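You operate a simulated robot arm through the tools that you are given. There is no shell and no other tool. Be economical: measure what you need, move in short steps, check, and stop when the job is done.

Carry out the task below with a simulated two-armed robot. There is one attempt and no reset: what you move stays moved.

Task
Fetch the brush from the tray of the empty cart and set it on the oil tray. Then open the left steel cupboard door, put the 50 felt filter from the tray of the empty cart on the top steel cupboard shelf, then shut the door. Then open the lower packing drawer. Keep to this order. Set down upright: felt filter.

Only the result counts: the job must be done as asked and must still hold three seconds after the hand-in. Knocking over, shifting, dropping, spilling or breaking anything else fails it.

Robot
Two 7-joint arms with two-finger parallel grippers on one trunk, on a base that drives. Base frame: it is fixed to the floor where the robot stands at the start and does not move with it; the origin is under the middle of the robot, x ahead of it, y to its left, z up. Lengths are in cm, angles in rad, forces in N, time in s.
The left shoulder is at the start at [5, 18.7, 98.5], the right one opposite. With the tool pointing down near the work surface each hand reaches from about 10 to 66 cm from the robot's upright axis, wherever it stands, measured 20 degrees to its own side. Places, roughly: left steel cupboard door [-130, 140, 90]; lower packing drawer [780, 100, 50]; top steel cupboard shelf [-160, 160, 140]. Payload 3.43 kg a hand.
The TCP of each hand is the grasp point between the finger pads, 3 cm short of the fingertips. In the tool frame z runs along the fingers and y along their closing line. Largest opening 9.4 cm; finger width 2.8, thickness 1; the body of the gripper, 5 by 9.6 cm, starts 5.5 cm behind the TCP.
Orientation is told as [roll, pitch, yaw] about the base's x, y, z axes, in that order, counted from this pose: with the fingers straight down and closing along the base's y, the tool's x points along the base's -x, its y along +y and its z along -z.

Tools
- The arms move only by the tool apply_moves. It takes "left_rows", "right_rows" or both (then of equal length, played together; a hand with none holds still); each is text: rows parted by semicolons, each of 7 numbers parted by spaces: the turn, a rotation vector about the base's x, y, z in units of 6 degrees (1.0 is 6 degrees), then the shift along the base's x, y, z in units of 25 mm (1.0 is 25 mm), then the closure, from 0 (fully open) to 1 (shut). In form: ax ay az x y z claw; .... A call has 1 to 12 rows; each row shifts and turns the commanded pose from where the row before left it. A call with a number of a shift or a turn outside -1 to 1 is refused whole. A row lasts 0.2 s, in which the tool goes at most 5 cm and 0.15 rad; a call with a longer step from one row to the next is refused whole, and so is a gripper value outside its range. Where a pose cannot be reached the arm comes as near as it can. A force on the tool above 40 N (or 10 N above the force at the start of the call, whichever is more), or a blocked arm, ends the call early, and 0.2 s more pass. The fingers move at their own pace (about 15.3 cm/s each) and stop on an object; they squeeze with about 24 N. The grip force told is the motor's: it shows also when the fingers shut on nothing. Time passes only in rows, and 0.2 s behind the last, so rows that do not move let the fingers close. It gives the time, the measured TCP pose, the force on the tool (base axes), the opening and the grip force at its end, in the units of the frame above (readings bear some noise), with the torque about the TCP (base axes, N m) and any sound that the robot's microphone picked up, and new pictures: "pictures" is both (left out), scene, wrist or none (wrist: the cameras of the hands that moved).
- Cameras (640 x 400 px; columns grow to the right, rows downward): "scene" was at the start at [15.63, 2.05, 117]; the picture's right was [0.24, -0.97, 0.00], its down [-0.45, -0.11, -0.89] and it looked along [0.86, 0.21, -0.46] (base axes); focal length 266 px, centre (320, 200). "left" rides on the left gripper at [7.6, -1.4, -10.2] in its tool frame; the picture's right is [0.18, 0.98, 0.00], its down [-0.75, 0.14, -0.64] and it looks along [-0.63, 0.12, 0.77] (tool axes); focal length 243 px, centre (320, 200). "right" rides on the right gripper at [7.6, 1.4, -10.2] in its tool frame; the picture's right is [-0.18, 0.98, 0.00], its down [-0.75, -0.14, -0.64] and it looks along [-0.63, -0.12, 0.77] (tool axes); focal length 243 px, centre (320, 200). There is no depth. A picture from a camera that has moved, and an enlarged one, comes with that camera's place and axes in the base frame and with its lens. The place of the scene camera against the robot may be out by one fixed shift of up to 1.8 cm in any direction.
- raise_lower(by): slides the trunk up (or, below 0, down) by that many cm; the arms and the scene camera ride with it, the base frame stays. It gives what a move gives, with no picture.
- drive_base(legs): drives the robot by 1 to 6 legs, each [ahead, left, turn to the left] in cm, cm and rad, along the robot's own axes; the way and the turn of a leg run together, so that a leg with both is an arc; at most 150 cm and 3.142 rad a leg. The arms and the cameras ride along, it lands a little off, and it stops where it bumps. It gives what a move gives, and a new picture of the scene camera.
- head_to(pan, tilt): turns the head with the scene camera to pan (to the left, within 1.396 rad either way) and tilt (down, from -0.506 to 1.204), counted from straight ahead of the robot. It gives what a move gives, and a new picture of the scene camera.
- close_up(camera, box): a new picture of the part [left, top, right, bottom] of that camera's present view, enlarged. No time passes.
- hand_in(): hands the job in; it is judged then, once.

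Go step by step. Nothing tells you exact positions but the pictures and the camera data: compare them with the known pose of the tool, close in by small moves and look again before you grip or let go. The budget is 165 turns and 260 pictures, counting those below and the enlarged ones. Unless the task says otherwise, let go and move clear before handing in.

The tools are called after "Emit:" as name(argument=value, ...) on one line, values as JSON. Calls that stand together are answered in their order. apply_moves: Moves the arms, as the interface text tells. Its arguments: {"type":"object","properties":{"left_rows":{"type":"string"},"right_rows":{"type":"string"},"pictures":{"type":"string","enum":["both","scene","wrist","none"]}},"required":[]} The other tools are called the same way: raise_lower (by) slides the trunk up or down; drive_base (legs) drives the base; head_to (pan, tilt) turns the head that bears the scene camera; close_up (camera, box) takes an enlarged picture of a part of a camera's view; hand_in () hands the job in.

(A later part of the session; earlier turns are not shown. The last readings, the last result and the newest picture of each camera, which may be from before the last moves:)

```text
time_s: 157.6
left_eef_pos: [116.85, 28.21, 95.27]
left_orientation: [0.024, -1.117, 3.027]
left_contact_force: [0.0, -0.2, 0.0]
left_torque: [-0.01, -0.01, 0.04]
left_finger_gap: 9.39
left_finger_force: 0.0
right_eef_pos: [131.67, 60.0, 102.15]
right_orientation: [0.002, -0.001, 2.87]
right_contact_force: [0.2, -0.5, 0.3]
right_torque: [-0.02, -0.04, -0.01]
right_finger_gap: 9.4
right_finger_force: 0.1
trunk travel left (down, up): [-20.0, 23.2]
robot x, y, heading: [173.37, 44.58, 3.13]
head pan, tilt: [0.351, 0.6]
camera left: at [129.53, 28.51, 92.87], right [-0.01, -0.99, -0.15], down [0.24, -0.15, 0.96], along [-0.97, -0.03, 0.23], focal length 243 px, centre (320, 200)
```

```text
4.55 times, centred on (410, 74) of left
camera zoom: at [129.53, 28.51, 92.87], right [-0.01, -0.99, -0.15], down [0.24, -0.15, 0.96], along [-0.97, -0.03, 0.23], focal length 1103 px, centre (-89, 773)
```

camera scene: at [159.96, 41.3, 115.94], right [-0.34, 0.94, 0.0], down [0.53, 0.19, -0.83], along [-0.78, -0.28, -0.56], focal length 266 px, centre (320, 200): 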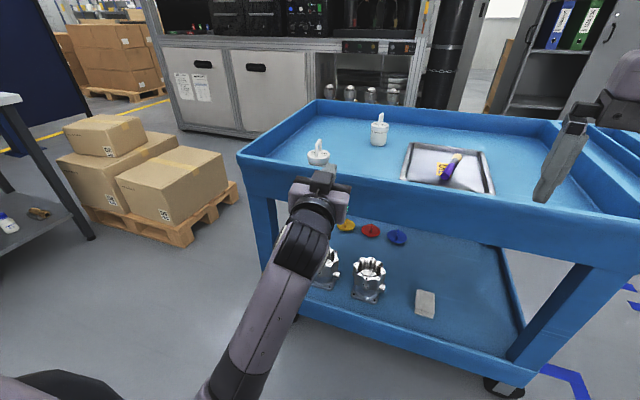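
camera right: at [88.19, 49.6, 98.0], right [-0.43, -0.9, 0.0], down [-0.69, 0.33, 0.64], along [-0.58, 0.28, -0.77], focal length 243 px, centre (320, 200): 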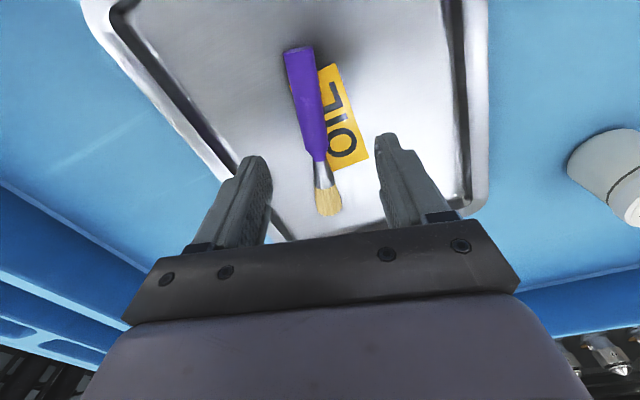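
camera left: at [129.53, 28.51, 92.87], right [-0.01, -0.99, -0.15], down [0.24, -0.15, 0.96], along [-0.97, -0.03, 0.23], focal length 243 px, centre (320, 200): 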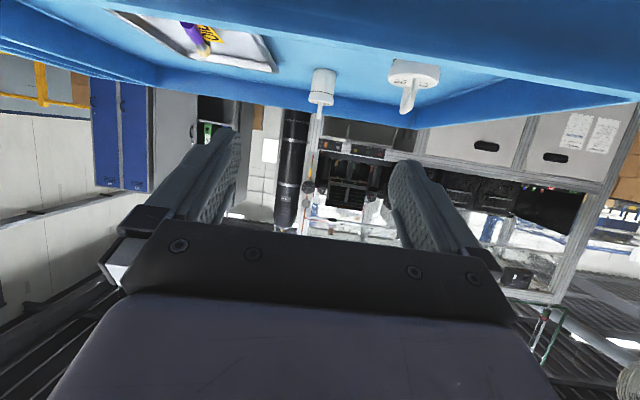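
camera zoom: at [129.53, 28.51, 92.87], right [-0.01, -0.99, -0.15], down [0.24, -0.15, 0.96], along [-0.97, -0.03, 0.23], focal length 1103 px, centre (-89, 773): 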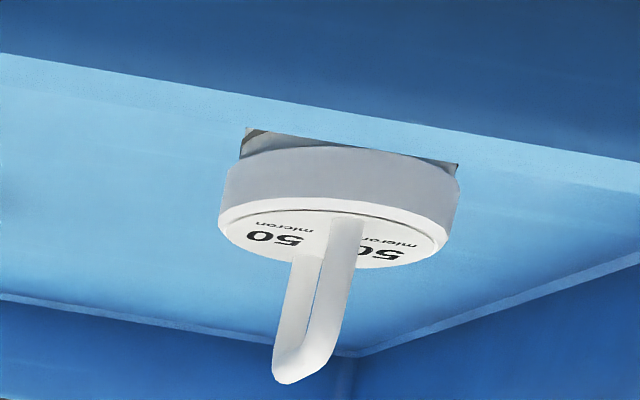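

I shift left 9.5 cm so the hand lines up with the handle and come 8 cm nearer, staying above the rim.

Emit:
drive_base(legs=[[0, 9.6, 0.005], [7, 0, 0]])

Emit:
close_up(camera="left", box=[160, 0, 480, 200])

```text
time_s: 159.3
left_eef_pos: [109.85, 18.5, 95.22]
left_orientation: [0.025, -1.119, 3.035]
left_contact_force: [1.1, -0.7, 1.1]
left_torque: [0.0, 0.0, -0.02]
left_finger_gap: 9.36
left_finger_force: 0.2
right_eef_pos: [124.34, 50.27, 102.15]
right_orientation: [0.002, 0.0, 2.878]
right_contact_force: [-0.5, 0.1, -0.3]
right_torque: [-0.02, 0.02, 0.02]
right_finger_gap: 9.39
right_finger_force: 0.0
trunk travel left (down, up): [-20.0, 23.2]
robot x, y, heading: [166.18, 35.2, -3.141]
head pan, tilt: [0.351, 0.6]
camera scene: at [152.83, 31.83, 115.94], right [-0.34, 0.94, 0.0], down [0.53, 0.19, -0.82], along [-0.77, -0.28, -0.57], focal length 266 px, centre (320, 200)
```

scene: 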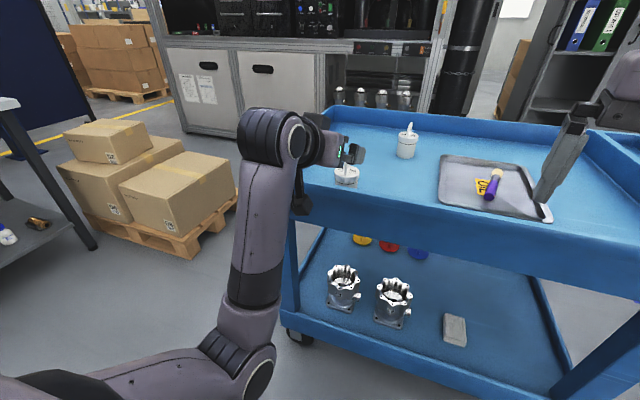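

```text
2.00 times, centred on (320, 100) of left
camera zoom: at [122.47, 18.83, 92.84], right [0.0, -0.99, -0.16], down [0.24, -0.15, 0.96], along [-0.97, -0.03, 0.24], focal length 485 px, centre (320, 400)
```

zoom: 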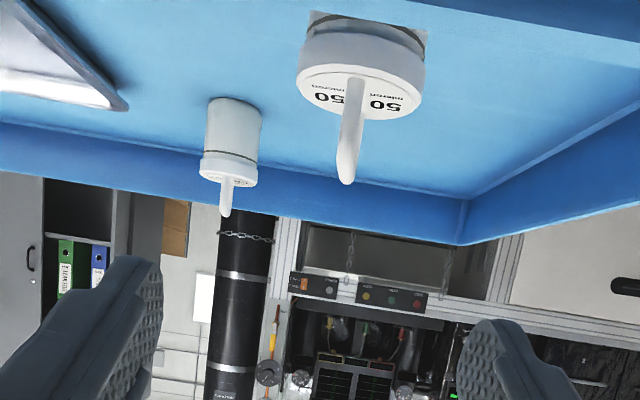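

Emit:
close_up(camera="scene", box=[290, 115, 420, 196])

```text
4.92 times, centred on (355, 156) of scene
camera zoom: at [152.83, 31.83, 115.94], right [-0.34, 0.94, 0.0], down [0.53, 0.19, -0.82], along [-0.77, -0.28, -0.57], focal length 1312 px, centre (148, 419)
```

zoom: 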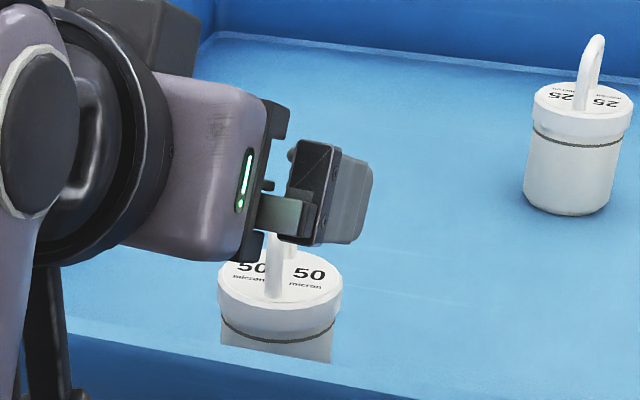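

The filter stands at about (96.7, 18.3), handle top z≈87.4, cap top ≈83. I drive 12 cm forward above it, then check before lowering.

Emit:
drive_base(legs=[[12, 0, 0]])

Emit:
close_up(camera="left", box=[160, 0, 480, 200])

Emit:
close_up(camera="scene", box=[260, 115, 440, 227])

```text
time_s: 160.6
left_eef_pos: [97.92, 18.29, 95.19]
left_orientation: [0.025, -1.12, 3.036]
left_contact_force: [0.3, 0.4, 0.6]
left_torque: [0.01, 0.0, -0.03]
left_finger_gap: 9.38
left_finger_force: 0.1
right_eef_pos: [112.32, 50.24, 102.25]
right_orientation: [0.001, 0.002, 2.882]
right_contact_force: [0.0, 0.5, -0.3]
right_torque: [-0.04, 0.0, 0.02]
right_finger_gap: 9.41
right_finger_force: 0.1
trunk travel left (down, up): [-20.0, 23.2]
robot x, y, heading: [154.42, 34.78, -3.14]
head pan, tilt: [0.351, 0.6]
camera scene: at [140.91, 31.77, 115.94], right [-0.35, 0.94, 0.0], down [0.53, 0.2, -0.82], along [-0.77, -0.29, -0.57], focal length 266 px, centre (320, 200)
```

scene: 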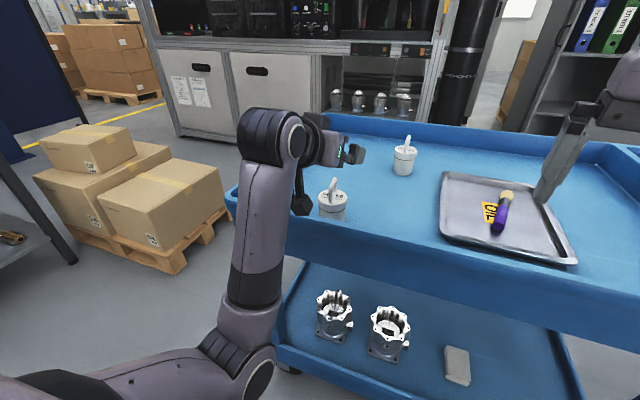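

```text
2.00 times, centred on (320, 100) of left
camera zoom: at [110.59, 18.68, 92.85], right [0.0, -0.99, -0.16], down [0.24, -0.15, 0.96], along [-0.97, -0.04, 0.24], focal length 485 px, centre (320, 400)
```

zoom: 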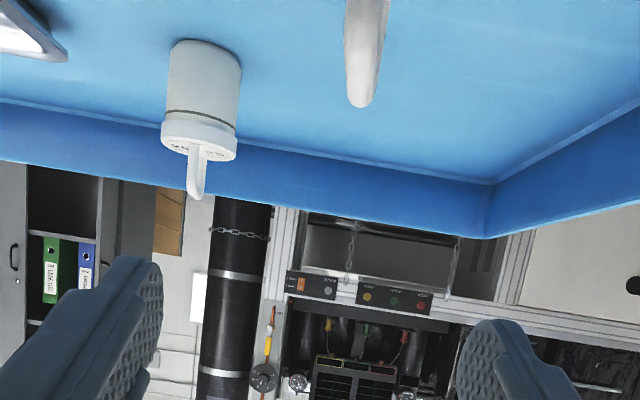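

```text
3.56 times, centred on (350, 171) of scene
camera zoom: at [140.91, 31.77, 115.94], right [-0.35, 0.94, 0.0], down [0.53, 0.2, -0.82], along [-0.77, -0.29, -0.57], focal length 948 px, centre (213, 303)
```

zoom: 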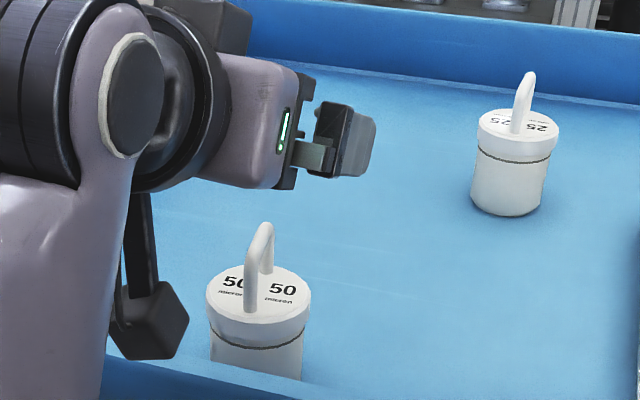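

The handle loop spans x≈94–97.6 at y≈18. I move 1.6 cm further and lower the trunk so the open fingers straddle the loop.

Emit:
drive_base(legs=[[1.7, 0.2, 0]])

Emit:
raise_lower(by=-6)

Emit:
close_up(camera="scene", box=[260, 115, 440, 227])

Emit:
close_up(camera="left", box=[160, 0, 480, 200])

```text
time_s: 161.4
left_eef_pos: [96.13, 17.89, 95.42]
left_orientation: [0.024, -1.12, 3.037]
left_contact_force: [-0.3, 0.3, 0.8]
left_torque: [0.0, 0.01, 0.0]
left_finger_gap: 9.42
left_finger_force: 0.1
right_eef_pos: [110.58, 50.03, 102.28]
right_orientation: [0.001, 0.0, 2.881]
right_contact_force: [-0.3, 0.3, -0.7]
right_torque: [0.01, -0.01, 0.03]
right_finger_gap: 9.37
right_finger_force: 0.1
trunk travel left (down, up): [-20.0, 23.2]
robot x, y, heading: [152.33, 34.43, -3.136]
head pan, tilt: [0.351, 0.6]
camera scene: at [139.22, 31.56, 115.94], right [-0.35, 0.94, 0.0], down [0.53, 0.2, -0.82], along [-0.77, -0.29, -0.57], focal length 266 px, centre (320, 200)
```

scene: 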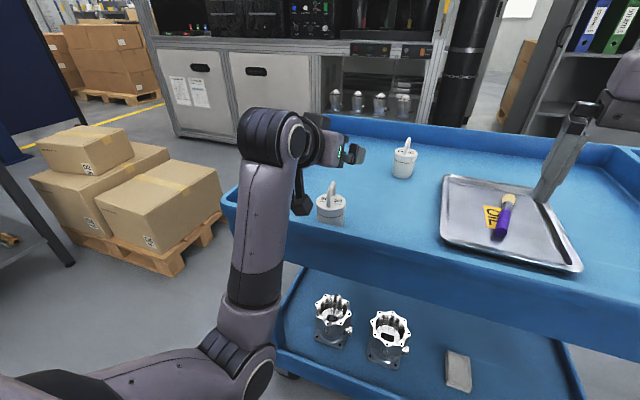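

```text
time_s: 162.4
left_eef_pos: [96.16, 18.09, 89.28]
left_orientation: [0.025, -1.123, 3.039]
left_contact_force: [0.0, -0.1, 0.0]
left_torque: [0.03, 0.0, 0.01]
left_finger_gap: 9.43
left_finger_force: 0.1
right_eef_pos: [110.72, 49.89, 96.12]
right_orientation: [0.004, -0.001, 2.882]
right_contact_force: [-0.5, 0.4, -0.5]
right_torque: [0.03, -0.01, 0.02]
right_finger_gap: 9.39
right_finger_force: 0.0
trunk travel left (down, up): [-14.0, 29.2]
robot x, y, heading: [152.39, 34.85, -3.138]
head pan, tilt: [0.351, 0.6]
```

```text
3.56 times, centred on (350, 171) of scene
camera zoom: at [139.24, 31.56, 109.95], right [-0.35, 0.94, 0.0], down [0.53, 0.2, -0.83], along [-0.77, -0.29, -0.56], focal length 948 px, centre (213, 303)
```

zoom: 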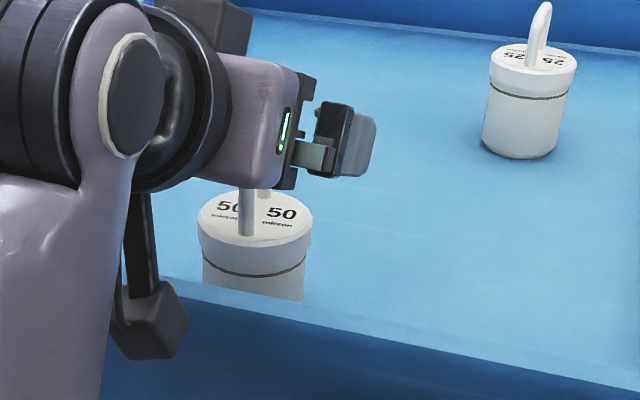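

```text
2.00 times, centred on (320, 100) of left
camera zoom: at [108.91, 18.49, 86.87], right [0.0, -0.99, -0.16], down [0.24, -0.15, 0.96], along [-0.97, -0.04, 0.24], focal length 485 px, centre (320, 400)
```

zoom: 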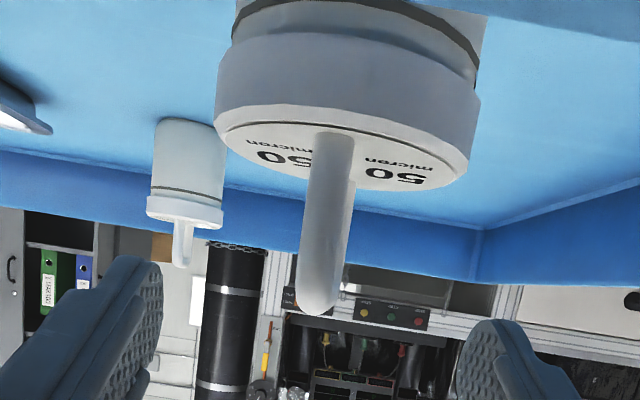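

The handle top is at z≈87.8, cap ≈83.8, centred between the fingers. I lower 2.4 cm more and grip.

Emit:
raise_lower(by=-2.4)

Emit:
apply_moves(left_rows="0 0 0 0 0 0 0.5;0 0 0 0 0 0 0.8;0 0 0 0 0 0 1;0 0 0 0 0 0 1;0 0 0 0 0 0 1", pictures="both")

```text
time_s: 163.1
left_eef_pos: [96.18, 18.01, 86.96]
left_orientation: [0.024, -1.121, 3.038]
left_contact_force: [0.2, 0.9, 0.3]
left_torque: [0.01, -0.03, 0.03]
left_finger_gap: 9.42
left_finger_force: 0.0
right_eef_pos: [110.68, 49.97, 93.88]
right_orientation: [0.002, 0.0, 2.882]
right_contact_force: [-0.2, -0.2, 0.3]
right_torque: [0.01, 0.0, 0.02]
right_finger_gap: 9.41
right_finger_force: 0.2
trunk travel left (down, up): [-11.6, 31.6]
robot x, y, heading: [152.53, 34.81, -3.14]
head pan, tilt: [0.351, 0.6]
```

```text
time_s: 164.3
left_eef_pos: [96.13, 17.99, 86.82]
left_orientation: [0.024, -1.119, 3.037]
left_contact_force: [0.3, -0.3, 0.9]
left_torque: [0.02, 0.0, 0.01]
left_finger_gap: 1.15
left_finger_force: 24.1
right_eef_pos: [110.63, 49.99, 93.77]
right_orientation: [0.001, 0.0, 2.882]
right_contact_force: [0.1, 0.9, 0.0]
right_torque: [-0.03, 0.02, 0.0]
right_finger_gap: 9.41
right_finger_force: 0.0
trunk travel left (down, up): [-11.6, 31.6]
robot x, y, heading: [152.31, 34.95, -3.133]
head pan, tilt: [0.351, 0.6]
camera scene: at [139.23, 31.56, 107.54], right [-0.35, 0.94, 0.0], down [0.53, 0.2, -0.83], along [-0.77, -0.29, -0.56], focal length 266 px, centre (320, 200)
camera left: at [108.9, 18.48, 84.45], right [0.0, -0.99, -0.16], down [0.24, -0.15, 0.96], along [-0.97, -0.04, 0.24], focal length 243 px, centre (320, 200)
```

scene: 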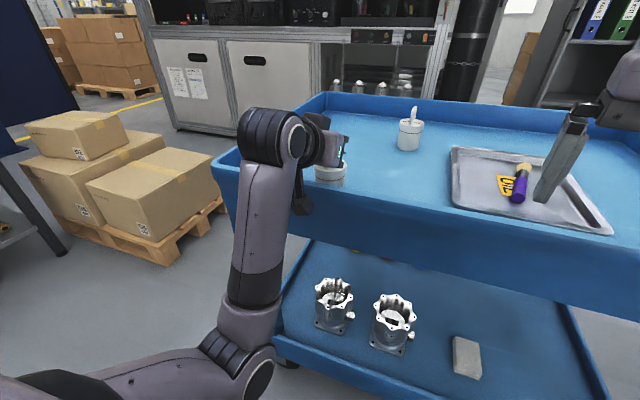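
left: 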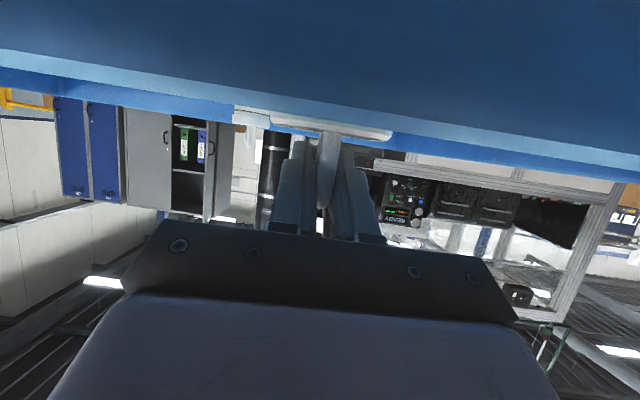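

The handle is held (1.15 cm). I lift with the trunk and check the filter hangs straight.

Emit:
raise_lower(by=15)

Emit:
drive_base(legs=[[-22, 0, 0]])

Emit:
close_up(camera="left", box=[160, 0, 480, 200])

```text
time_s: 166.0
left_eef_pos: [96.15, 18.05, 101.89]
left_orientation: [0.026, -1.12, 3.036]
left_contact_force: [0.1, 0.3, -0.6]
left_torque: [-0.01, 0.0, -0.05]
left_finger_gap: 1.14
left_finger_force: 24.3
right_eef_pos: [110.56, 50.04, 108.89]
right_orientation: [0.001, 0.001, 2.882]
right_contact_force: [0.4, 0.3, -0.7]
right_torque: [-0.01, 0.01, -0.03]
right_finger_gap: 9.42
right_finger_force: 0.1
trunk travel left (down, up): [-26.6, 16.6]
robot x, y, heading: [152.84, 34.76, -3.138]
head pan, tilt: [0.351, 0.6]
```

```text
time_s: 167.7
left_eef_pos: [118.04, 18.23, 101.94]
left_orientation: [0.024, -1.122, 3.038]
left_contact_force: [0.5, 1.1, -1.1]
left_torque: [0.0, 0.01, 0.01]
left_finger_gap: 1.18
left_finger_force: 23.9
right_eef_pos: [132.57, 50.03, 108.76]
right_orientation: [0.002, -0.001, 2.88]
right_contact_force: [0.4, 0.2, 0.2]
right_torque: [-0.03, -0.02, 0.02]
right_finger_gap: 9.41
right_finger_force: 0.1
trunk travel left (down, up): [-26.6, 16.6]
robot x, y, heading: [174.3, 34.55, -3.14]
head pan, tilt: [0.351, 0.6]
camera scene: at [161.08, 31.63, 122.55], right [-0.35, 0.94, 0.0], down [0.53, 0.2, -0.83], along [-0.77, -0.29, -0.56], focal length 266 px, centre (320, 200)
```

scene: 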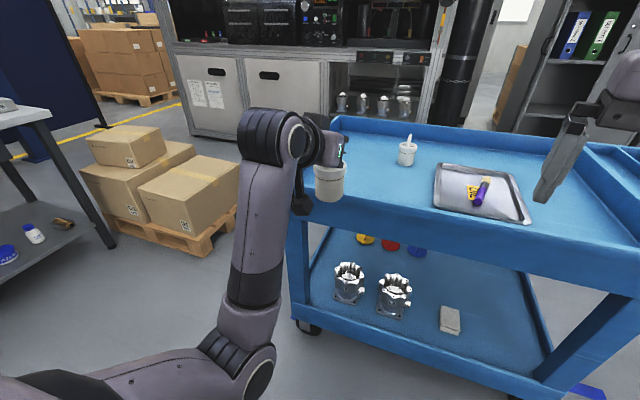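

```text
2.00 times, centred on (320, 100) of left
camera zoom: at [130.74, 18.56, 99.47], right [0.0, -0.99, -0.16], down [0.24, -0.15, 0.96], along [-0.97, -0.04, 0.24], focal length 485 px, centre (320, 400)
```

zoom: 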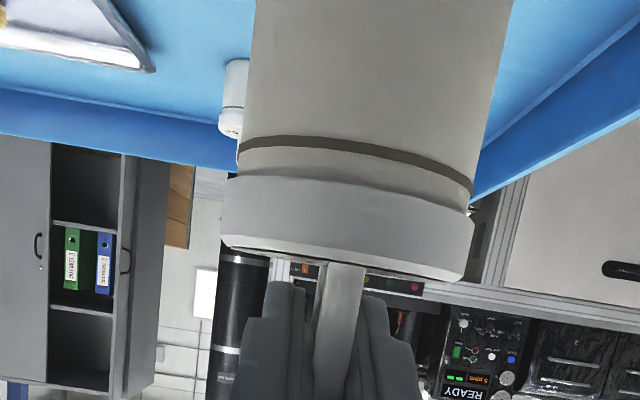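

The filter hangs upright. I drive back to the cupboard, passing wide of the cart.

Emit:
drive_base(legs=[[0, -134, 0], [150, 0, 0], [40, 0, 0]])

Emit:
raise_lower(by=16.5)

Emit:
apply_moves(left_rows="0 0 0 0 0 1 1;0 0 0 0 0 1 1;0 0 0 0 0 1 1;0 0 0 0 0 1 1;0 0 0 0 0 1 1;0 0 0 0 0 1 1;0 0 0 0 0 1 1;0 0 0 0 0 1 1")

```text
time_s: 183.7
left_eef_pos: [-75.75, 146.57, 101.78]
left_orientation: [0.025, -1.123, 3.065]
left_contact_force: [-0.5, -0.3, -0.7]
left_torque: [-0.01, 0.02, -0.03]
left_finger_gap: 1.13
left_finger_force: 24.1
right_eef_pos: [-62.2, 179.01, 108.84]
right_orientation: [0.002, 0.0, 2.912]
right_contact_force: [-0.4, -0.4, -0.5]
right_torque: [-0.03, 0.03, 0.04]
right_finger_gap: 9.4
right_finger_force: 0.1
trunk travel left (down, up): [-26.6, 16.6]
robot x, y, heading: [-19.69, 165.33, -3.105]
head pan, tilt: [0.351, 0.6]
camera scene: at [-33.12, 161.38, 122.54], right [-0.37, 0.93, 0.0], down [0.52, 0.21, -0.82], along [-0.77, -0.31, -0.57], focal length 266 px, centre (320, 200)
```

scene: 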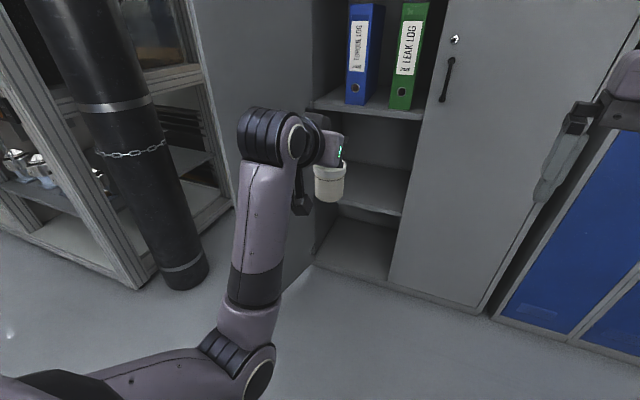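

```text
time_s: 185.6
left_eef_pos: [-75.72, 146.42, 118.42]
left_orientation: [0.024, -1.119, 3.068]
left_contact_force: [0.5, -0.4, -0.4]
left_torque: [-0.04, 0.02, -0.01]
left_finger_gap: 1.13
left_finger_force: 24.3
right_eef_pos: [-62.26, 179.04, 125.28]
right_orientation: [0.003, 0.0, 2.91]
right_contact_force: [0.7, 0.1, -0.1]
right_torque: [-0.02, 0.03, 0.0]
right_finger_gap: 9.4
right_finger_force: 0.0
trunk travel left (down, up): [-43.1, 0.1]
robot x, y, heading: [-20.28, 164.93, -3.107]
head pan, tilt: [0.351, 0.6]
```

```text
time_s: 187.4
left_eef_pos: [-75.73, 146.65, 138.48]
left_orientation: [0.026, -1.122, 3.067]
left_contact_force: [0.3, -0.7, -1.0]
left_torque: [0.03, 0.01, -0.02]
left_finger_gap: 1.16
left_finger_force: 24.4
right_eef_pos: [-62.12, 178.93, 125.26]
right_orientation: [0.002, 0.0, 2.912]
right_contact_force: [0.0, 0.1, 0.9]
right_torque: [0.0, -0.04, 0.03]
right_finger_gap: 9.39
right_finger_force: 0.0
trunk travel left (down, up): [-43.1, 0.1]
robot x, y, heading: [-19.83, 164.81, -3.105]
head pan, tilt: [0.351, 0.6]
camera scene: at [-33.08, 161.39, 139.04], right [-0.37, 0.93, 0.0], down [0.52, 0.21, -0.83], along [-0.77, -0.31, -0.56], focal length 266 px, centre (320, 200)
camera left: at [-63.11, 147.48, 135.95], right [0.03, -0.99, -0.15], down [0.24, -0.14, 0.96], along [-0.97, -0.07, 0.24], focal length 243 px, centre (320, 200)
```

scene: 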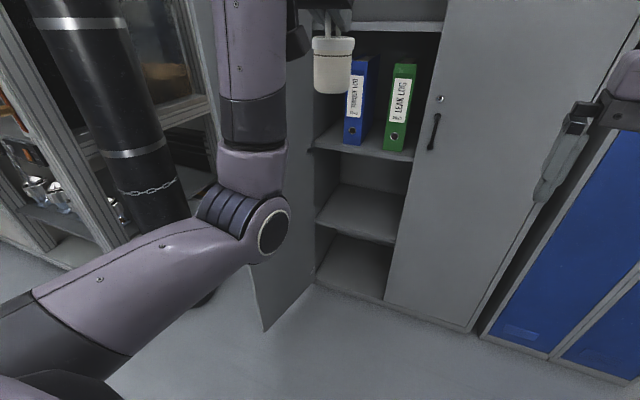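
left: 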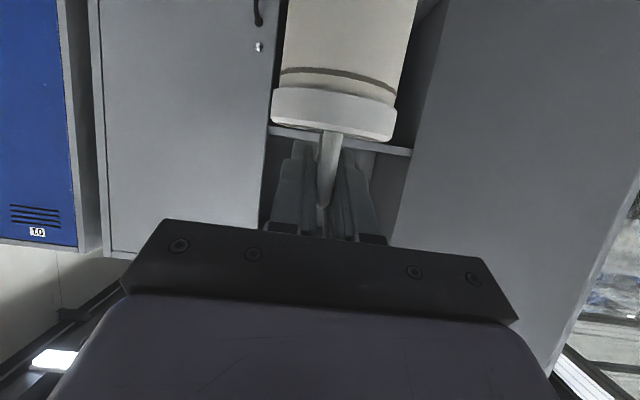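

The arm rises well. I go another 17.5 cm up, square the heading, and look level at the shelf.

Emit:
apply_moves(left_rows="0 0 0 0 0 1 1;0 0 0 0 0 1 1;0 0 0 0 0 1 1;0 0 0 0 0 1 1;0 0 0 0 0 1 1;0 0 0 0 0 1 1;0 0 0 0 0 1 1", pictures="none")

Emit:
drive_base(legs=[[0, 8.5, -0.036]])

Emit:
head_to(pan=0.1, tilt=0.0)

Emit:
close_up(camera="left", box=[0, 0, 640, 400])

```text
time_s: 189.0
left_eef_pos: [-75.73, 146.38, 156.14]
left_orientation: [0.026, -1.12, 3.068]
left_contact_force: [-0.1, 0.1, -1.3]
left_torque: [-0.02, -0.01, -0.02]
left_finger_gap: 1.17
left_finger_force: 23.9
right_eef_pos: [-62.14, 179.0, 125.31]
right_orientation: [0.002, -0.001, 2.91]
right_contact_force: [0.3, 0.1, 0.1]
right_torque: [0.0, 0.02, 0.03]
right_finger_gap: 9.37
right_finger_force: 0.0
trunk travel left (down, up): [-43.1, 0.1]
robot x, y, heading: [-20.25, 165.3, -3.11]
head pan, tilt: [0.351, 0.6]
```

```text
time_s: 190.1
left_eef_pos: [-76.48, 140.2, 156.11]
left_orientation: [0.024, -1.12, 3.032]
left_contact_force: [-0.4, -0.1, 0.2]
left_torque: [0.03, -0.03, 0.01]
left_finger_gap: 1.18
left_finger_force: 24.3
right_eef_pos: [-61.46, 172.22, 125.28]
right_orientation: [0.0, -0.001, 2.874]
right_contact_force: [-0.1, -0.6, -0.6]
right_torque: [0.02, 0.0, 0.0]
right_finger_gap: 9.39
right_finger_force: 0.0
trunk travel left (down, up): [-43.1, 0.1]
robot x, y, heading: [-19.52, 156.33, 3.131]
head pan, tilt: [0.351, 0.6]
camera scene: at [-33.11, 153.5, 139.04], right [-0.34, 0.94, 0.0], down [0.53, 0.19, -0.82], along [-0.78, -0.28, -0.57], focal length 266 px, centre (320, 200)
```

scene: 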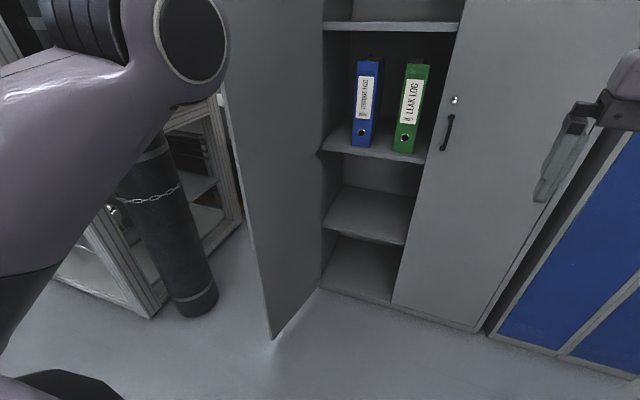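

```text
time_s: 191.1
left_eef_pos: [-76.42, 140.3, 156.0]
left_orientation: [0.023, -1.12, 3.03]
left_contact_force: [0.3, -1.1, -1.0]
left_torque: [0.0, -0.01, -0.01]
left_finger_gap: 1.14
left_finger_force: 24.0
right_eef_pos: [-61.54, 172.19, 125.24]
right_orientation: [0.002, -0.001, 2.874]
right_contact_force: [-0.5, -0.9, 1.1]
right_torque: [-0.02, 0.02, 0.01]
right_finger_gap: 9.39
right_finger_force: 0.0
trunk travel left (down, up): [-43.1, 0.1]
robot x, y, heading: [-19.73, 156.22, 3.137]
head pan, tilt: [0.099, 0.0]
camera scene: at [-33.76, 155.7, 144.56], right [-0.1, 1.0, 0.0], down [0.0, 0.0, -1.0], along [-1.0, -0.1, 0.0], focal length 266 px, centre (320, 200)
```

scene: 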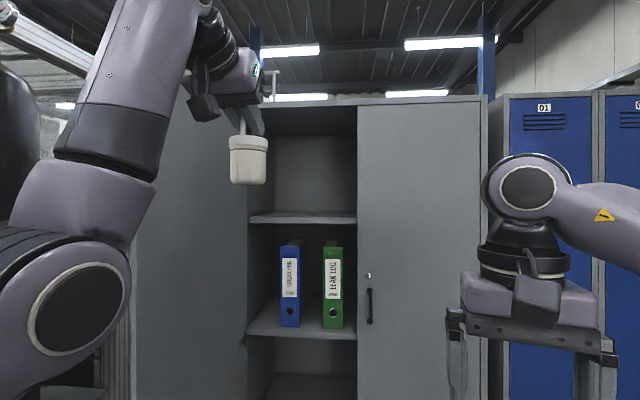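

```text
1.00 times, centred on (320, 200) of left
camera zoom: at [-63.59, 140.62, 153.61], right [-0.01, -0.99, -0.16], down [0.24, -0.15, 0.96], along [-0.97, -0.03, 0.24], focal length 243 px, centre (320, 200)
```

zoom: 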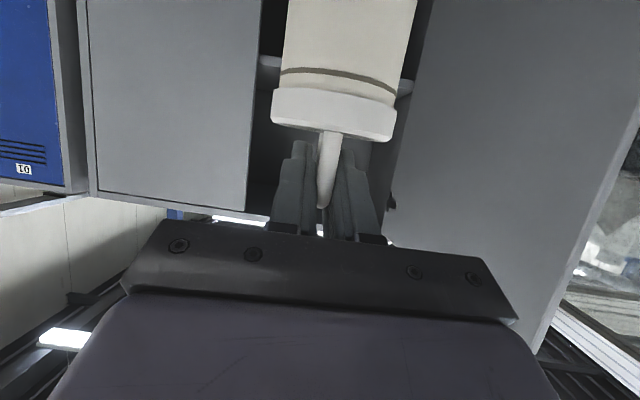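

The opening spans y≈120–159 and the shelf is at z≈139; the hand is at y=140 and the filter's underside at ≈145.8. I extend the arm 12.5 cm first, watching the filter, to keep the elbow back from the door.

Emit:
apply_moves(left_rows="0 0 0 -1 0 0 1;0 0 0 -1 0 0 1;0 0 0 -1 0 0 1;0 0 0 -1 0 0 1;0 0 0 -1 0 0 1", pictures="scene")

```text
time_s: 192.3
left_eef_pos: [-84.39, 139.98, 153.23]
left_orientation: [0.023, -1.12, 3.031]
left_contact_force: [0.2, 0.4, -0.8]
left_torque: [0.0, -0.01, 0.01]
left_finger_gap: 1.14
left_finger_force: 24.2
left hand out of reach, approached as far as the arm can: row 3, 4, 5
right_eef_pos: [-61.77, 172.17, 125.24]
right_orientation: [-0.001, 0.001, 2.873]
right_contact_force: [-0.5, -0.2, -0.9]
right_torque: [0.03, -0.02, 0.0]
right_finger_gap: 9.42
right_finger_force: 0.0
trunk travel left (down, up): [-43.1, 0.1]
robot x, y, heading: [-20.05, 156.69, 3.134]
head pan, tilt: [0.099, 0.0]
camera scene: at [-33.97, 155.69, 144.53], right [-0.09, 1.0, 0.0], down [0.0, 0.0, -1.0], along [-1.0, -0.09, 0.0], focal length 266 px, centre (320, 200)
```

scene: 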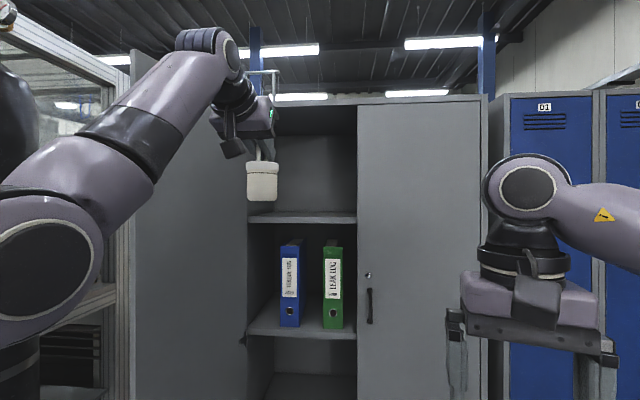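

The arm is near full stretch; I ease it back a little within reach, tuck the right hand back, and then drive forward in stages.

Emit:
apply_moves(left_rows="0 0 0 1 0 -0.5 1;0 0 0 1 0 -0.5 1;0 0 0 0 0 0 1;0 0 0 0 0 0 1", right_rows="0 0 0 1 0 0 0;0 0 0 1 0 0 0;0 0 0 1 0 0 0;0 0 0 1 0 0 0", pictures="none")

Emit:
drive_base(legs=[[36, 0, 0.006]])

Emit:
close_up(camera="left", box=[0, 0, 640, 400])

```text
time_s: 193.3
left_eef_pos: [-79.18, 140.13, 150.65]
left_orientation: [0.025, -1.119, 3.031]
left_contact_force: [0.5, -0.8, -0.2]
left_torque: [0.0, 0.0, 0.0]
left_finger_gap: 1.16
left_finger_force: 24.2
right_eef_pos: [-51.33, 172.11, 125.29]
right_orientation: [0.002, -0.001, 2.872]
right_contact_force: [-0.6, -0.4, -0.6]
right_torque: [-0.01, 0.03, 0.0]
right_finger_gap: 9.42
right_finger_force: 0.0
trunk travel left (down, up): [-43.1, 0.1]
robot x, y, heading: [-20.08, 156.49, 3.131]
head pan, tilt: [0.099, 0.0]
```

```text
time_s: 195.6
left_eef_pos: [-114.21, 139.51, 150.57]
left_orientation: [0.024, -1.119, 3.038]
left_contact_force: [0.3, -0.1, -1.0]
left_torque: [-0.01, 0.02, 0.0]
left_finger_gap: 1.13
left_finger_force: 23.7
right_eef_pos: [-86.93, 171.84, 125.31]
right_orientation: [0.001, 0.001, 2.883]
right_contact_force: [-0.3, -1.0, 0.7]
right_torque: [0.0, -0.01, -0.02]
right_finger_gap: 9.38
right_finger_force: 0.1
trunk travel left (down, up): [-43.1, 0.1]
robot x, y, heading: [-55.03, 156.72, -3.137]
head pan, tilt: [0.099, 0.0]
camera scene: at [-69.06, 155.56, 144.56], right [-0.1, 0.99, 0.0], down [0.0, 0.0, -1.0], along [-0.99, -0.1, 0.0], focal length 266 px, centre (320, 200)
```

scene: 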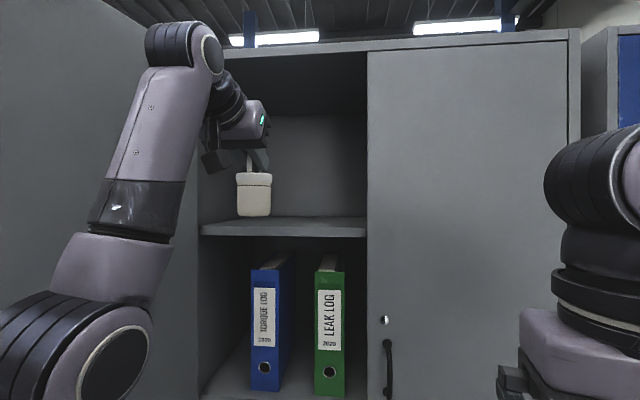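

```text
1.00 times, centred on (320, 200) of left
camera zoom: at [-101.59, 140.11, 148.21], right [0.0, -0.99, -0.16], down [0.24, -0.15, 0.96], along [-0.97, -0.04, 0.24], focal length 243 px, centre (320, 200)
```

zoom: 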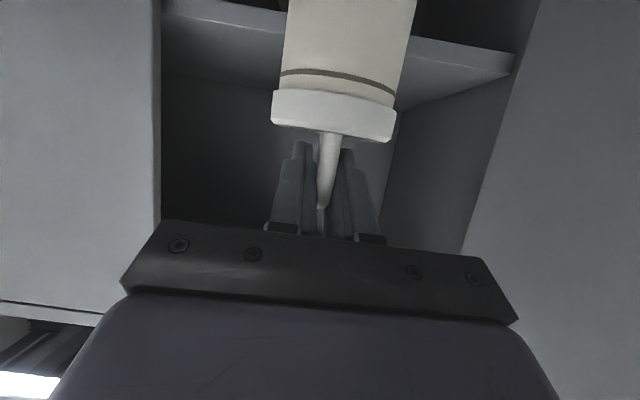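

The underside clears the shelf by about 2.7 cm. I raise it a touch and drive further in, in two stages.

Emit:
apply_moves(left_rows="0 0 0 0 0 0.5 1;0 0 0 0 0 0 1", pictures="none")

Emit:
drive_base(legs=[[17, 0, -0.005]])

```text
time_s: 196.2
left_eef_pos: [-114.29, 139.62, 151.86]
left_orientation: [0.026, -1.12, 3.041]
left_contact_force: [-0.2, -0.1, -0.6]
left_torque: [0.01, -0.01, 0.0]
left_finger_gap: 1.17
left_finger_force: 23.5
right_eef_pos: [-86.89, 171.71, 125.4]
right_orientation: [0.003, -0.001, 2.882]
right_contact_force: [0.2, 0.6, 0.4]
right_torque: [-0.02, -0.01, -0.02]
right_finger_gap: 9.42
right_finger_force: 0.0
trunk travel left (down, up): [-43.1, 0.1]
robot x, y, heading: [-55.05, 157.04, -3.131]
head pan, tilt: [0.099, 0.0]
```

```text
time_s: 197.6
left_eef_pos: [-131.4, 139.88, 151.93]
left_orientation: [0.025, -1.121, 3.034]
left_contact_force: [0.4, -0.7, 0.2]
left_torque: [-0.02, -0.02, 0.01]
left_finger_gap: 1.13
left_finger_force: 23.9
right_eef_pos: [-103.82, 171.92, 125.27]
right_orientation: [0.001, -0.001, 2.878]
right_contact_force: [-0.1, -0.2, 0.0]
right_torque: [0.02, -0.01, 0.03]
right_finger_gap: 9.39
right_finger_force: 0.1
trunk travel left (down, up): [-43.1, 0.1]
robot x, y, heading: [-72.13, 156.31, -3.142]
head pan, tilt: [0.099, 0.0]
camera scene: at [-86.12, 155.59, 144.56], right [-0.1, 0.99, 0.0], down [0.0, 0.0, -1.0], along [-0.99, -0.1, 0.0], focal length 266 px, centre (320, 200)
```

scene: 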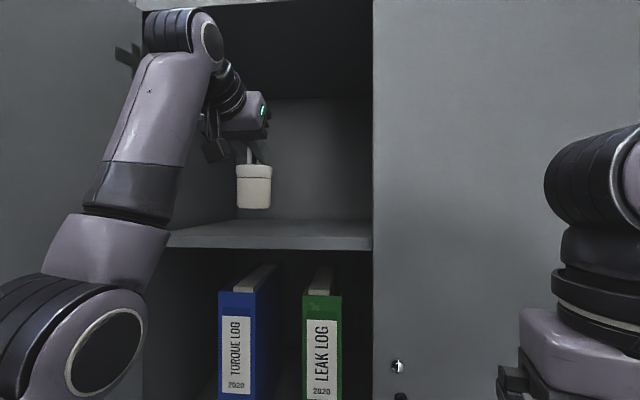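

Emit:
drive_base(legs=[[12.5, 0, 0]])

Emit:
close_up(camera="left", box=[0, 0, 640, 400])

```text
time_s: 198.9
left_eef_pos: [-143.63, 139.81, 151.96]
left_orientation: [0.024, -1.121, 3.036]
left_contact_force: [-0.4, -0.7, -0.3]
left_torque: [-0.03, 0.01, -0.01]
left_finger_gap: 1.15
left_finger_force: 24.3
right_eef_pos: [-116.28, 171.89, 125.29]
right_orientation: [0.004, 0.001, 2.879]
right_contact_force: [-0.4, 0.0, -0.2]
right_torque: [0.02, 0.03, 0.0]
right_finger_gap: 9.42
right_finger_force: 0.0
trunk travel left (down, up): [-43.1, 0.1]
robot x, y, heading: [-84.4, 156.6, -3.142]
head pan, tilt: [0.099, 0.0]
camera scene: at [-98.45, 155.58, 144.55], right [-0.1, 0.99, 0.0], down [0.0, 0.0, -1.0], along [-0.99, -0.1, 0.0], focal length 266 px, centre (320, 200)
```

scene: 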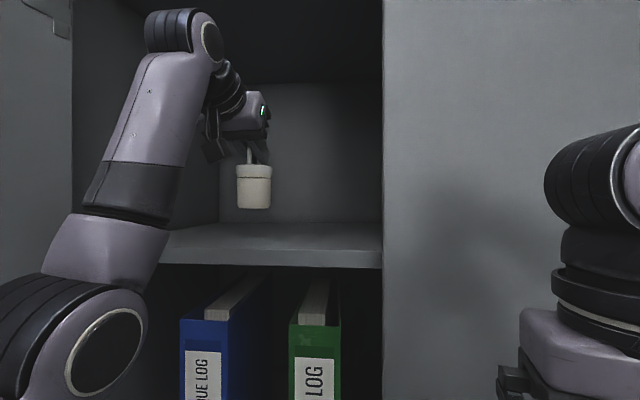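

```text
1.00 times, centred on (320, 200) of left
camera zoom: at [-131.03, 140.28, 149.51], right [0.0, -0.99, -0.16], down [0.24, -0.15, 0.96], along [-0.97, -0.03, 0.24], focal length 243 px, centre (320, 200)
```

zoom: 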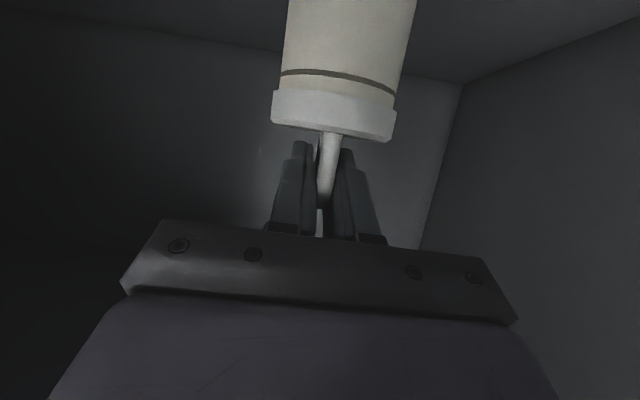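

The filter is well over the shelf. I lower it in small steps until it touches.

Emit:
apply_moves(left_rows="0 0 0 0 0 -0.5 1;0 0 0 0 0 -0.4 1;0 0 0 0 0 -0.3 1;0 0 0 0 0 0 1", pictures="scene")

```text
time_s: 199.9
left_eef_pos: [-143.62, 139.93, 149.07]
left_orientation: [0.024, -1.122, 3.035]
left_contact_force: [-0.5, -0.7, -0.6]
left_torque: [-0.01, -0.01, -0.01]
left_finger_gap: 1.17
left_finger_force: 24.1
right_eef_pos: [-116.11, 171.82, 125.53]
right_orientation: [-0.001, 0.001, 2.878]
right_contact_force: [-0.2, -0.2, 0.6]
right_torque: [-0.04, 0.01, 0.01]
right_finger_gap: 9.41
right_finger_force: 0.0
trunk travel left (down, up): [-43.1, 0.1]
robot x, y, heading: [-84.6, 156.85, -3.141]
head pan, tilt: [0.099, 0.0]
camera scene: at [-98.35, 155.58, 144.57], right [-0.1, 0.99, 0.0], down [0.0, 0.0, -1.0], along [-0.99, -0.1, 0.0], focal length 266 px, centre (320, 200)
```

scene: 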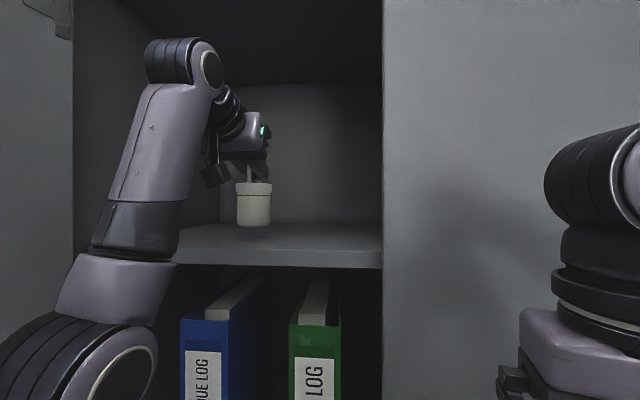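

Emit:
apply_moves(left_rows="0 0 0 0 0 -0.1 1;0 0 0 0 0 -0.1 1;0 0 0 0 0 -0.08 1;0 0 0 0 0 0 1", pictures="none")

Emit:
close_up(camera="scene", box=[180, 140, 340, 240])

```text
time_s: 200.9
left_eef_pos: [-143.74, 139.76, 148.38]
left_orientation: [0.025, -1.123, 3.035]
left_contact_force: [-0.3, 0.0, -0.9]
left_torque: [0.01, 0.01, 0.02]
left_finger_gap: 1.18
left_finger_force: 23.3
right_eef_pos: [-116.14, 171.83, 125.37]
right_orientation: [0.001, 0.0, 2.878]
right_contact_force: [0.9, 0.1, 0.2]
right_torque: [-0.01, -0.05, 0.0]
right_finger_gap: 9.36
right_finger_force: 0.1
trunk travel left (down, up): [-43.1, 0.1]
robot x, y, heading: [-84.45, 156.84, -3.139]
head pan, tilt: [0.099, 0.0]
```

```text
4.00 times, centred on (260, 190) of scene
camera zoom: at [-98.35, 155.58, 144.57], right [-0.1, 0.99, 0.0], down [0.0, 0.0, -1.0], along [-0.99, -0.1, 0.0], focal length 1066 px, centre (560, 240)
```

zoom: 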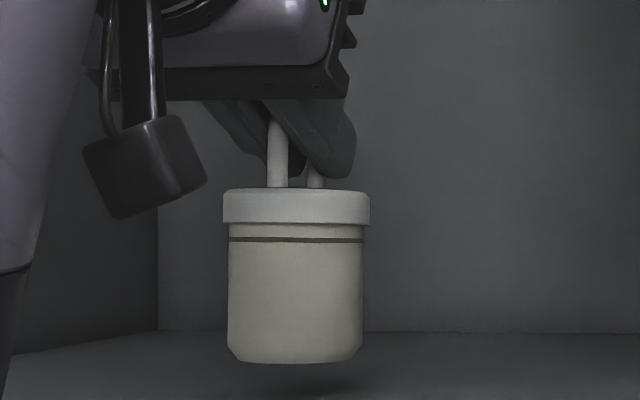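

Emit:
apply_moves(left_rows="0 0 0 0 0 -0.1 1;0 0 0 0 0 -0.08 1;0 0 0 0 0 -0.08 1;0 0 0 0 0 0 1", pictures="none")

Emit:
close_up(camera="scene", box=[180, 160, 340, 260])

```text
time_s: 201.9
left_eef_pos: [-143.6, 139.82, 147.49]
left_orientation: [0.024, -1.122, 3.035]
left_contact_force: [-0.3, 0.6, -0.5]
left_torque: [-0.03, 0.0, 0.0]
left_finger_gap: 1.18
left_finger_force: 23.8
right_eef_pos: [-116.05, 171.87, 125.3]
right_orientation: [0.002, -0.001, 2.879]
right_contact_force: [-0.2, 0.5, 0.8]
right_torque: [0.01, 0.0, 0.02]
right_finger_gap: 9.37
right_finger_force: 0.1
trunk travel left (down, up): [-43.1, 0.1]
robot x, y, heading: [-84.4, 156.49, -3.137]
head pan, tilt: [0.099, 0.0]
```

```text
4.00 times, centred on (260, 210) of scene
camera zoom: at [-98.35, 155.58, 144.57], right [-0.1, 0.99, 0.0], down [0.0, 0.0, -1.0], along [-0.99, -0.1, 0.0], focal length 1066 px, centre (560, 160)
```

zoom: 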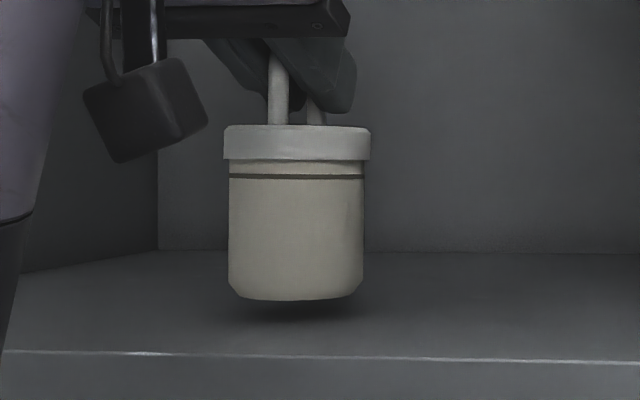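

Close to contact: a thin shadow gap of about 3–5 mm remains. I continue in fine steps.

Emit:
apply_moves(left_rows="0 0 0 0 0 -0.08 1;0 0 0 0 0 -0.06 1;0 0 0 0 0 0 1", pictures="none")

Emit:
close_up(camera="scene", box=[180, 160, 340, 260])

```text
time_s: 202.7
left_eef_pos: [-143.68, 139.8, 147.24]
left_orientation: [0.026, -1.124, 3.036]
left_contact_force: [0.0, -0.1, -0.4]
left_torque: [-0.03, -0.01, -0.01]
left_finger_gap: 1.16
left_finger_force: 24.2
right_eef_pos: [-116.16, 171.85, 125.47]
right_orientation: [0.002, 0.0, 2.881]
right_contact_force: [0.6, 0.1, -0.3]
right_torque: [0.03, -0.03, 0.0]
right_finger_gap: 9.41
right_finger_force: 0.1
trunk travel left (down, up): [-43.1, 0.1]
robot x, y, heading: [-84.2, 156.83, -3.138]
head pan, tilt: [0.099, 0.0]
```

```text
4.00 times, centred on (260, 210) of scene
camera zoom: at [-98.35, 155.58, 144.57], right [-0.1, 0.99, 0.0], down [0.0, 0.0, -1.0], along [-0.99, -0.1, 0.0], focal length 1066 px, centre (560, 160)
```

zoom: 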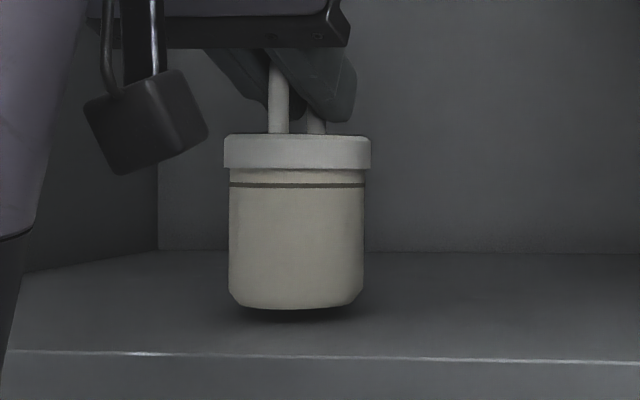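

Emit:
apply_moves(left_rows="0 0 0 0 0 -0.06 1;0 0 0 0 0 -0.06 1;0 0 0 0 0 0 1", pictures="none")

Emit:
close_up(camera="scene", box=[180, 160, 340, 260])

```text
time_s: 203.5
left_eef_pos: [-143.74, 139.87, 146.88]
left_orientation: [0.025, -1.124, 3.036]
left_contact_force: [-0.2, -0.1, -0.7]
left_torque: [0.01, -0.01, 0.0]
left_finger_gap: 1.16
left_finger_force: 23.7
right_eef_pos: [-116.14, 171.82, 125.45]
right_orientation: [0.002, 0.001, 2.88]
right_contact_force: [0.0, -0.2, 0.1]
right_torque: [0.01, 0.02, -0.04]
right_finger_gap: 9.41
right_finger_force: 0.0
trunk travel left (down, up): [-43.1, 0.1]
robot x, y, heading: [-84.45, 156.24, -3.143]
head pan, tilt: [0.099, 0.0]
```

```text
4.00 times, centred on (260, 210) of scene
camera zoom: at [-98.35, 155.58, 144.57], right [-0.1, 0.99, 0.0], down [0.0, 0.0, -1.0], along [-0.99, -0.1, 0.0], focal length 1066 px, centre (560, 160)
```

zoom: 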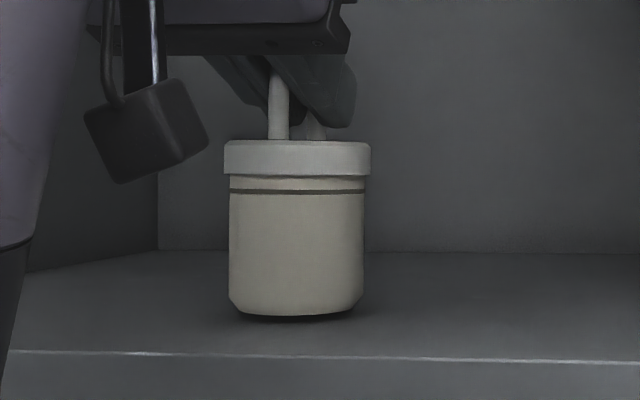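

Emit:
apply_moves(left_rows="0 0 0 0 0 -0.06 1;0 0 0 0 0 -0.05 1;0 0 0 0 0 0 1", pictures="none")

Emit:
close_up(camera="scene", box=[180, 160, 340, 260])

```text
time_s: 204.3
left_eef_pos: [-143.67, 139.95, 146.79]
left_orientation: [0.024, -1.121, 3.036]
left_contact_force: [-0.1, 0.2, -1.0]
left_torque: [0.0, -0.02, -0.02]
left_finger_gap: 1.14
left_finger_force: 24.3
right_eef_pos: [-116.15, 171.76, 125.33]
right_orientation: [0.001, 0.002, 2.88]
right_contact_force: [-0.3, 0.3, 0.6]
right_torque: [0.01, -0.01, 0.01]
right_finger_gap: 9.38
right_finger_force: 0.0
trunk travel left (down, up): [-43.1, 0.1]
robot x, y, heading: [-84.21, 156.5, -3.14]
head pan, tilt: [0.099, 0.0]
```

```text
4.00 times, centred on (260, 210) of scene
camera zoom: at [-98.36, 155.58, 144.57], right [-0.1, 0.99, 0.0], down [0.0, 0.0, -1.0], along [-0.99, -0.1, 0.0], focal length 1066 px, centre (560, 160)
```

zoom: 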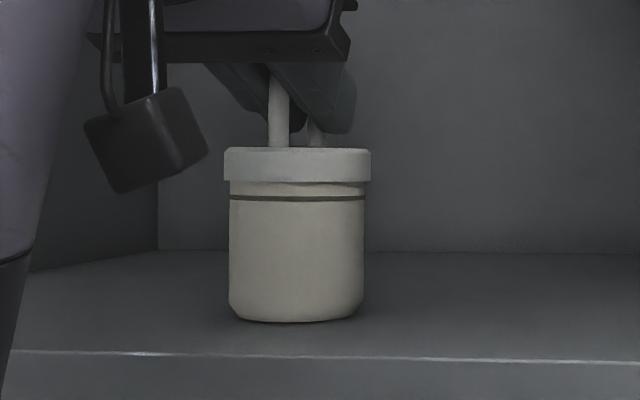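

Emit:
apply_moves(left_rows="0 0 0 0 0 -0.05 1;0 0 0 0 0 -0.04 1;0 0 0 0 0 0 1", pictures="none")

Emit:
close_up(camera="scene", box=[180, 160, 340, 260])

```text
time_s: 205.1
left_eef_pos: [-143.64, 139.75, 146.72]
left_orientation: [0.023, -1.125, 3.035]
left_contact_force: [-1.4, -0.6, 8.2]
left_torque: [0.02, 0.28, 0.02]
left_finger_gap: 1.13
left_finger_force: 24.3
right_eef_pos: [-116.06, 171.88, 125.39]
right_orientation: [0.002, -0.001, 2.881]
right_contact_force: [-0.2, 0.0, -0.5]
right_torque: [0.0, -0.01, -0.01]
right_finger_gap: 9.4
right_finger_force: 0.1
trunk travel left (down, up): [-43.1, 0.1]
robot x, y, heading: [-84.38, 156.59, -3.14]
head pan, tilt: [0.099, 0.0]
```

```text
4.00 times, centred on (260, 210) of scene
camera zoom: at [-98.32, 155.57, 144.58], right [-0.1, 0.99, 0.0], down [0.0, 0.0, -1.0], along [-0.99, -0.1, 0.0], focal length 1066 px, centre (560, 160)
```

zoom: 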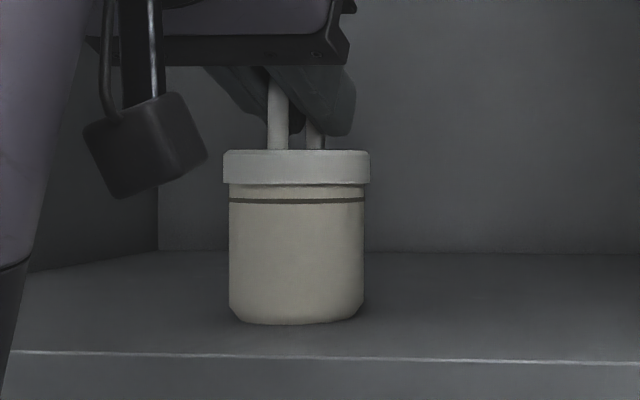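

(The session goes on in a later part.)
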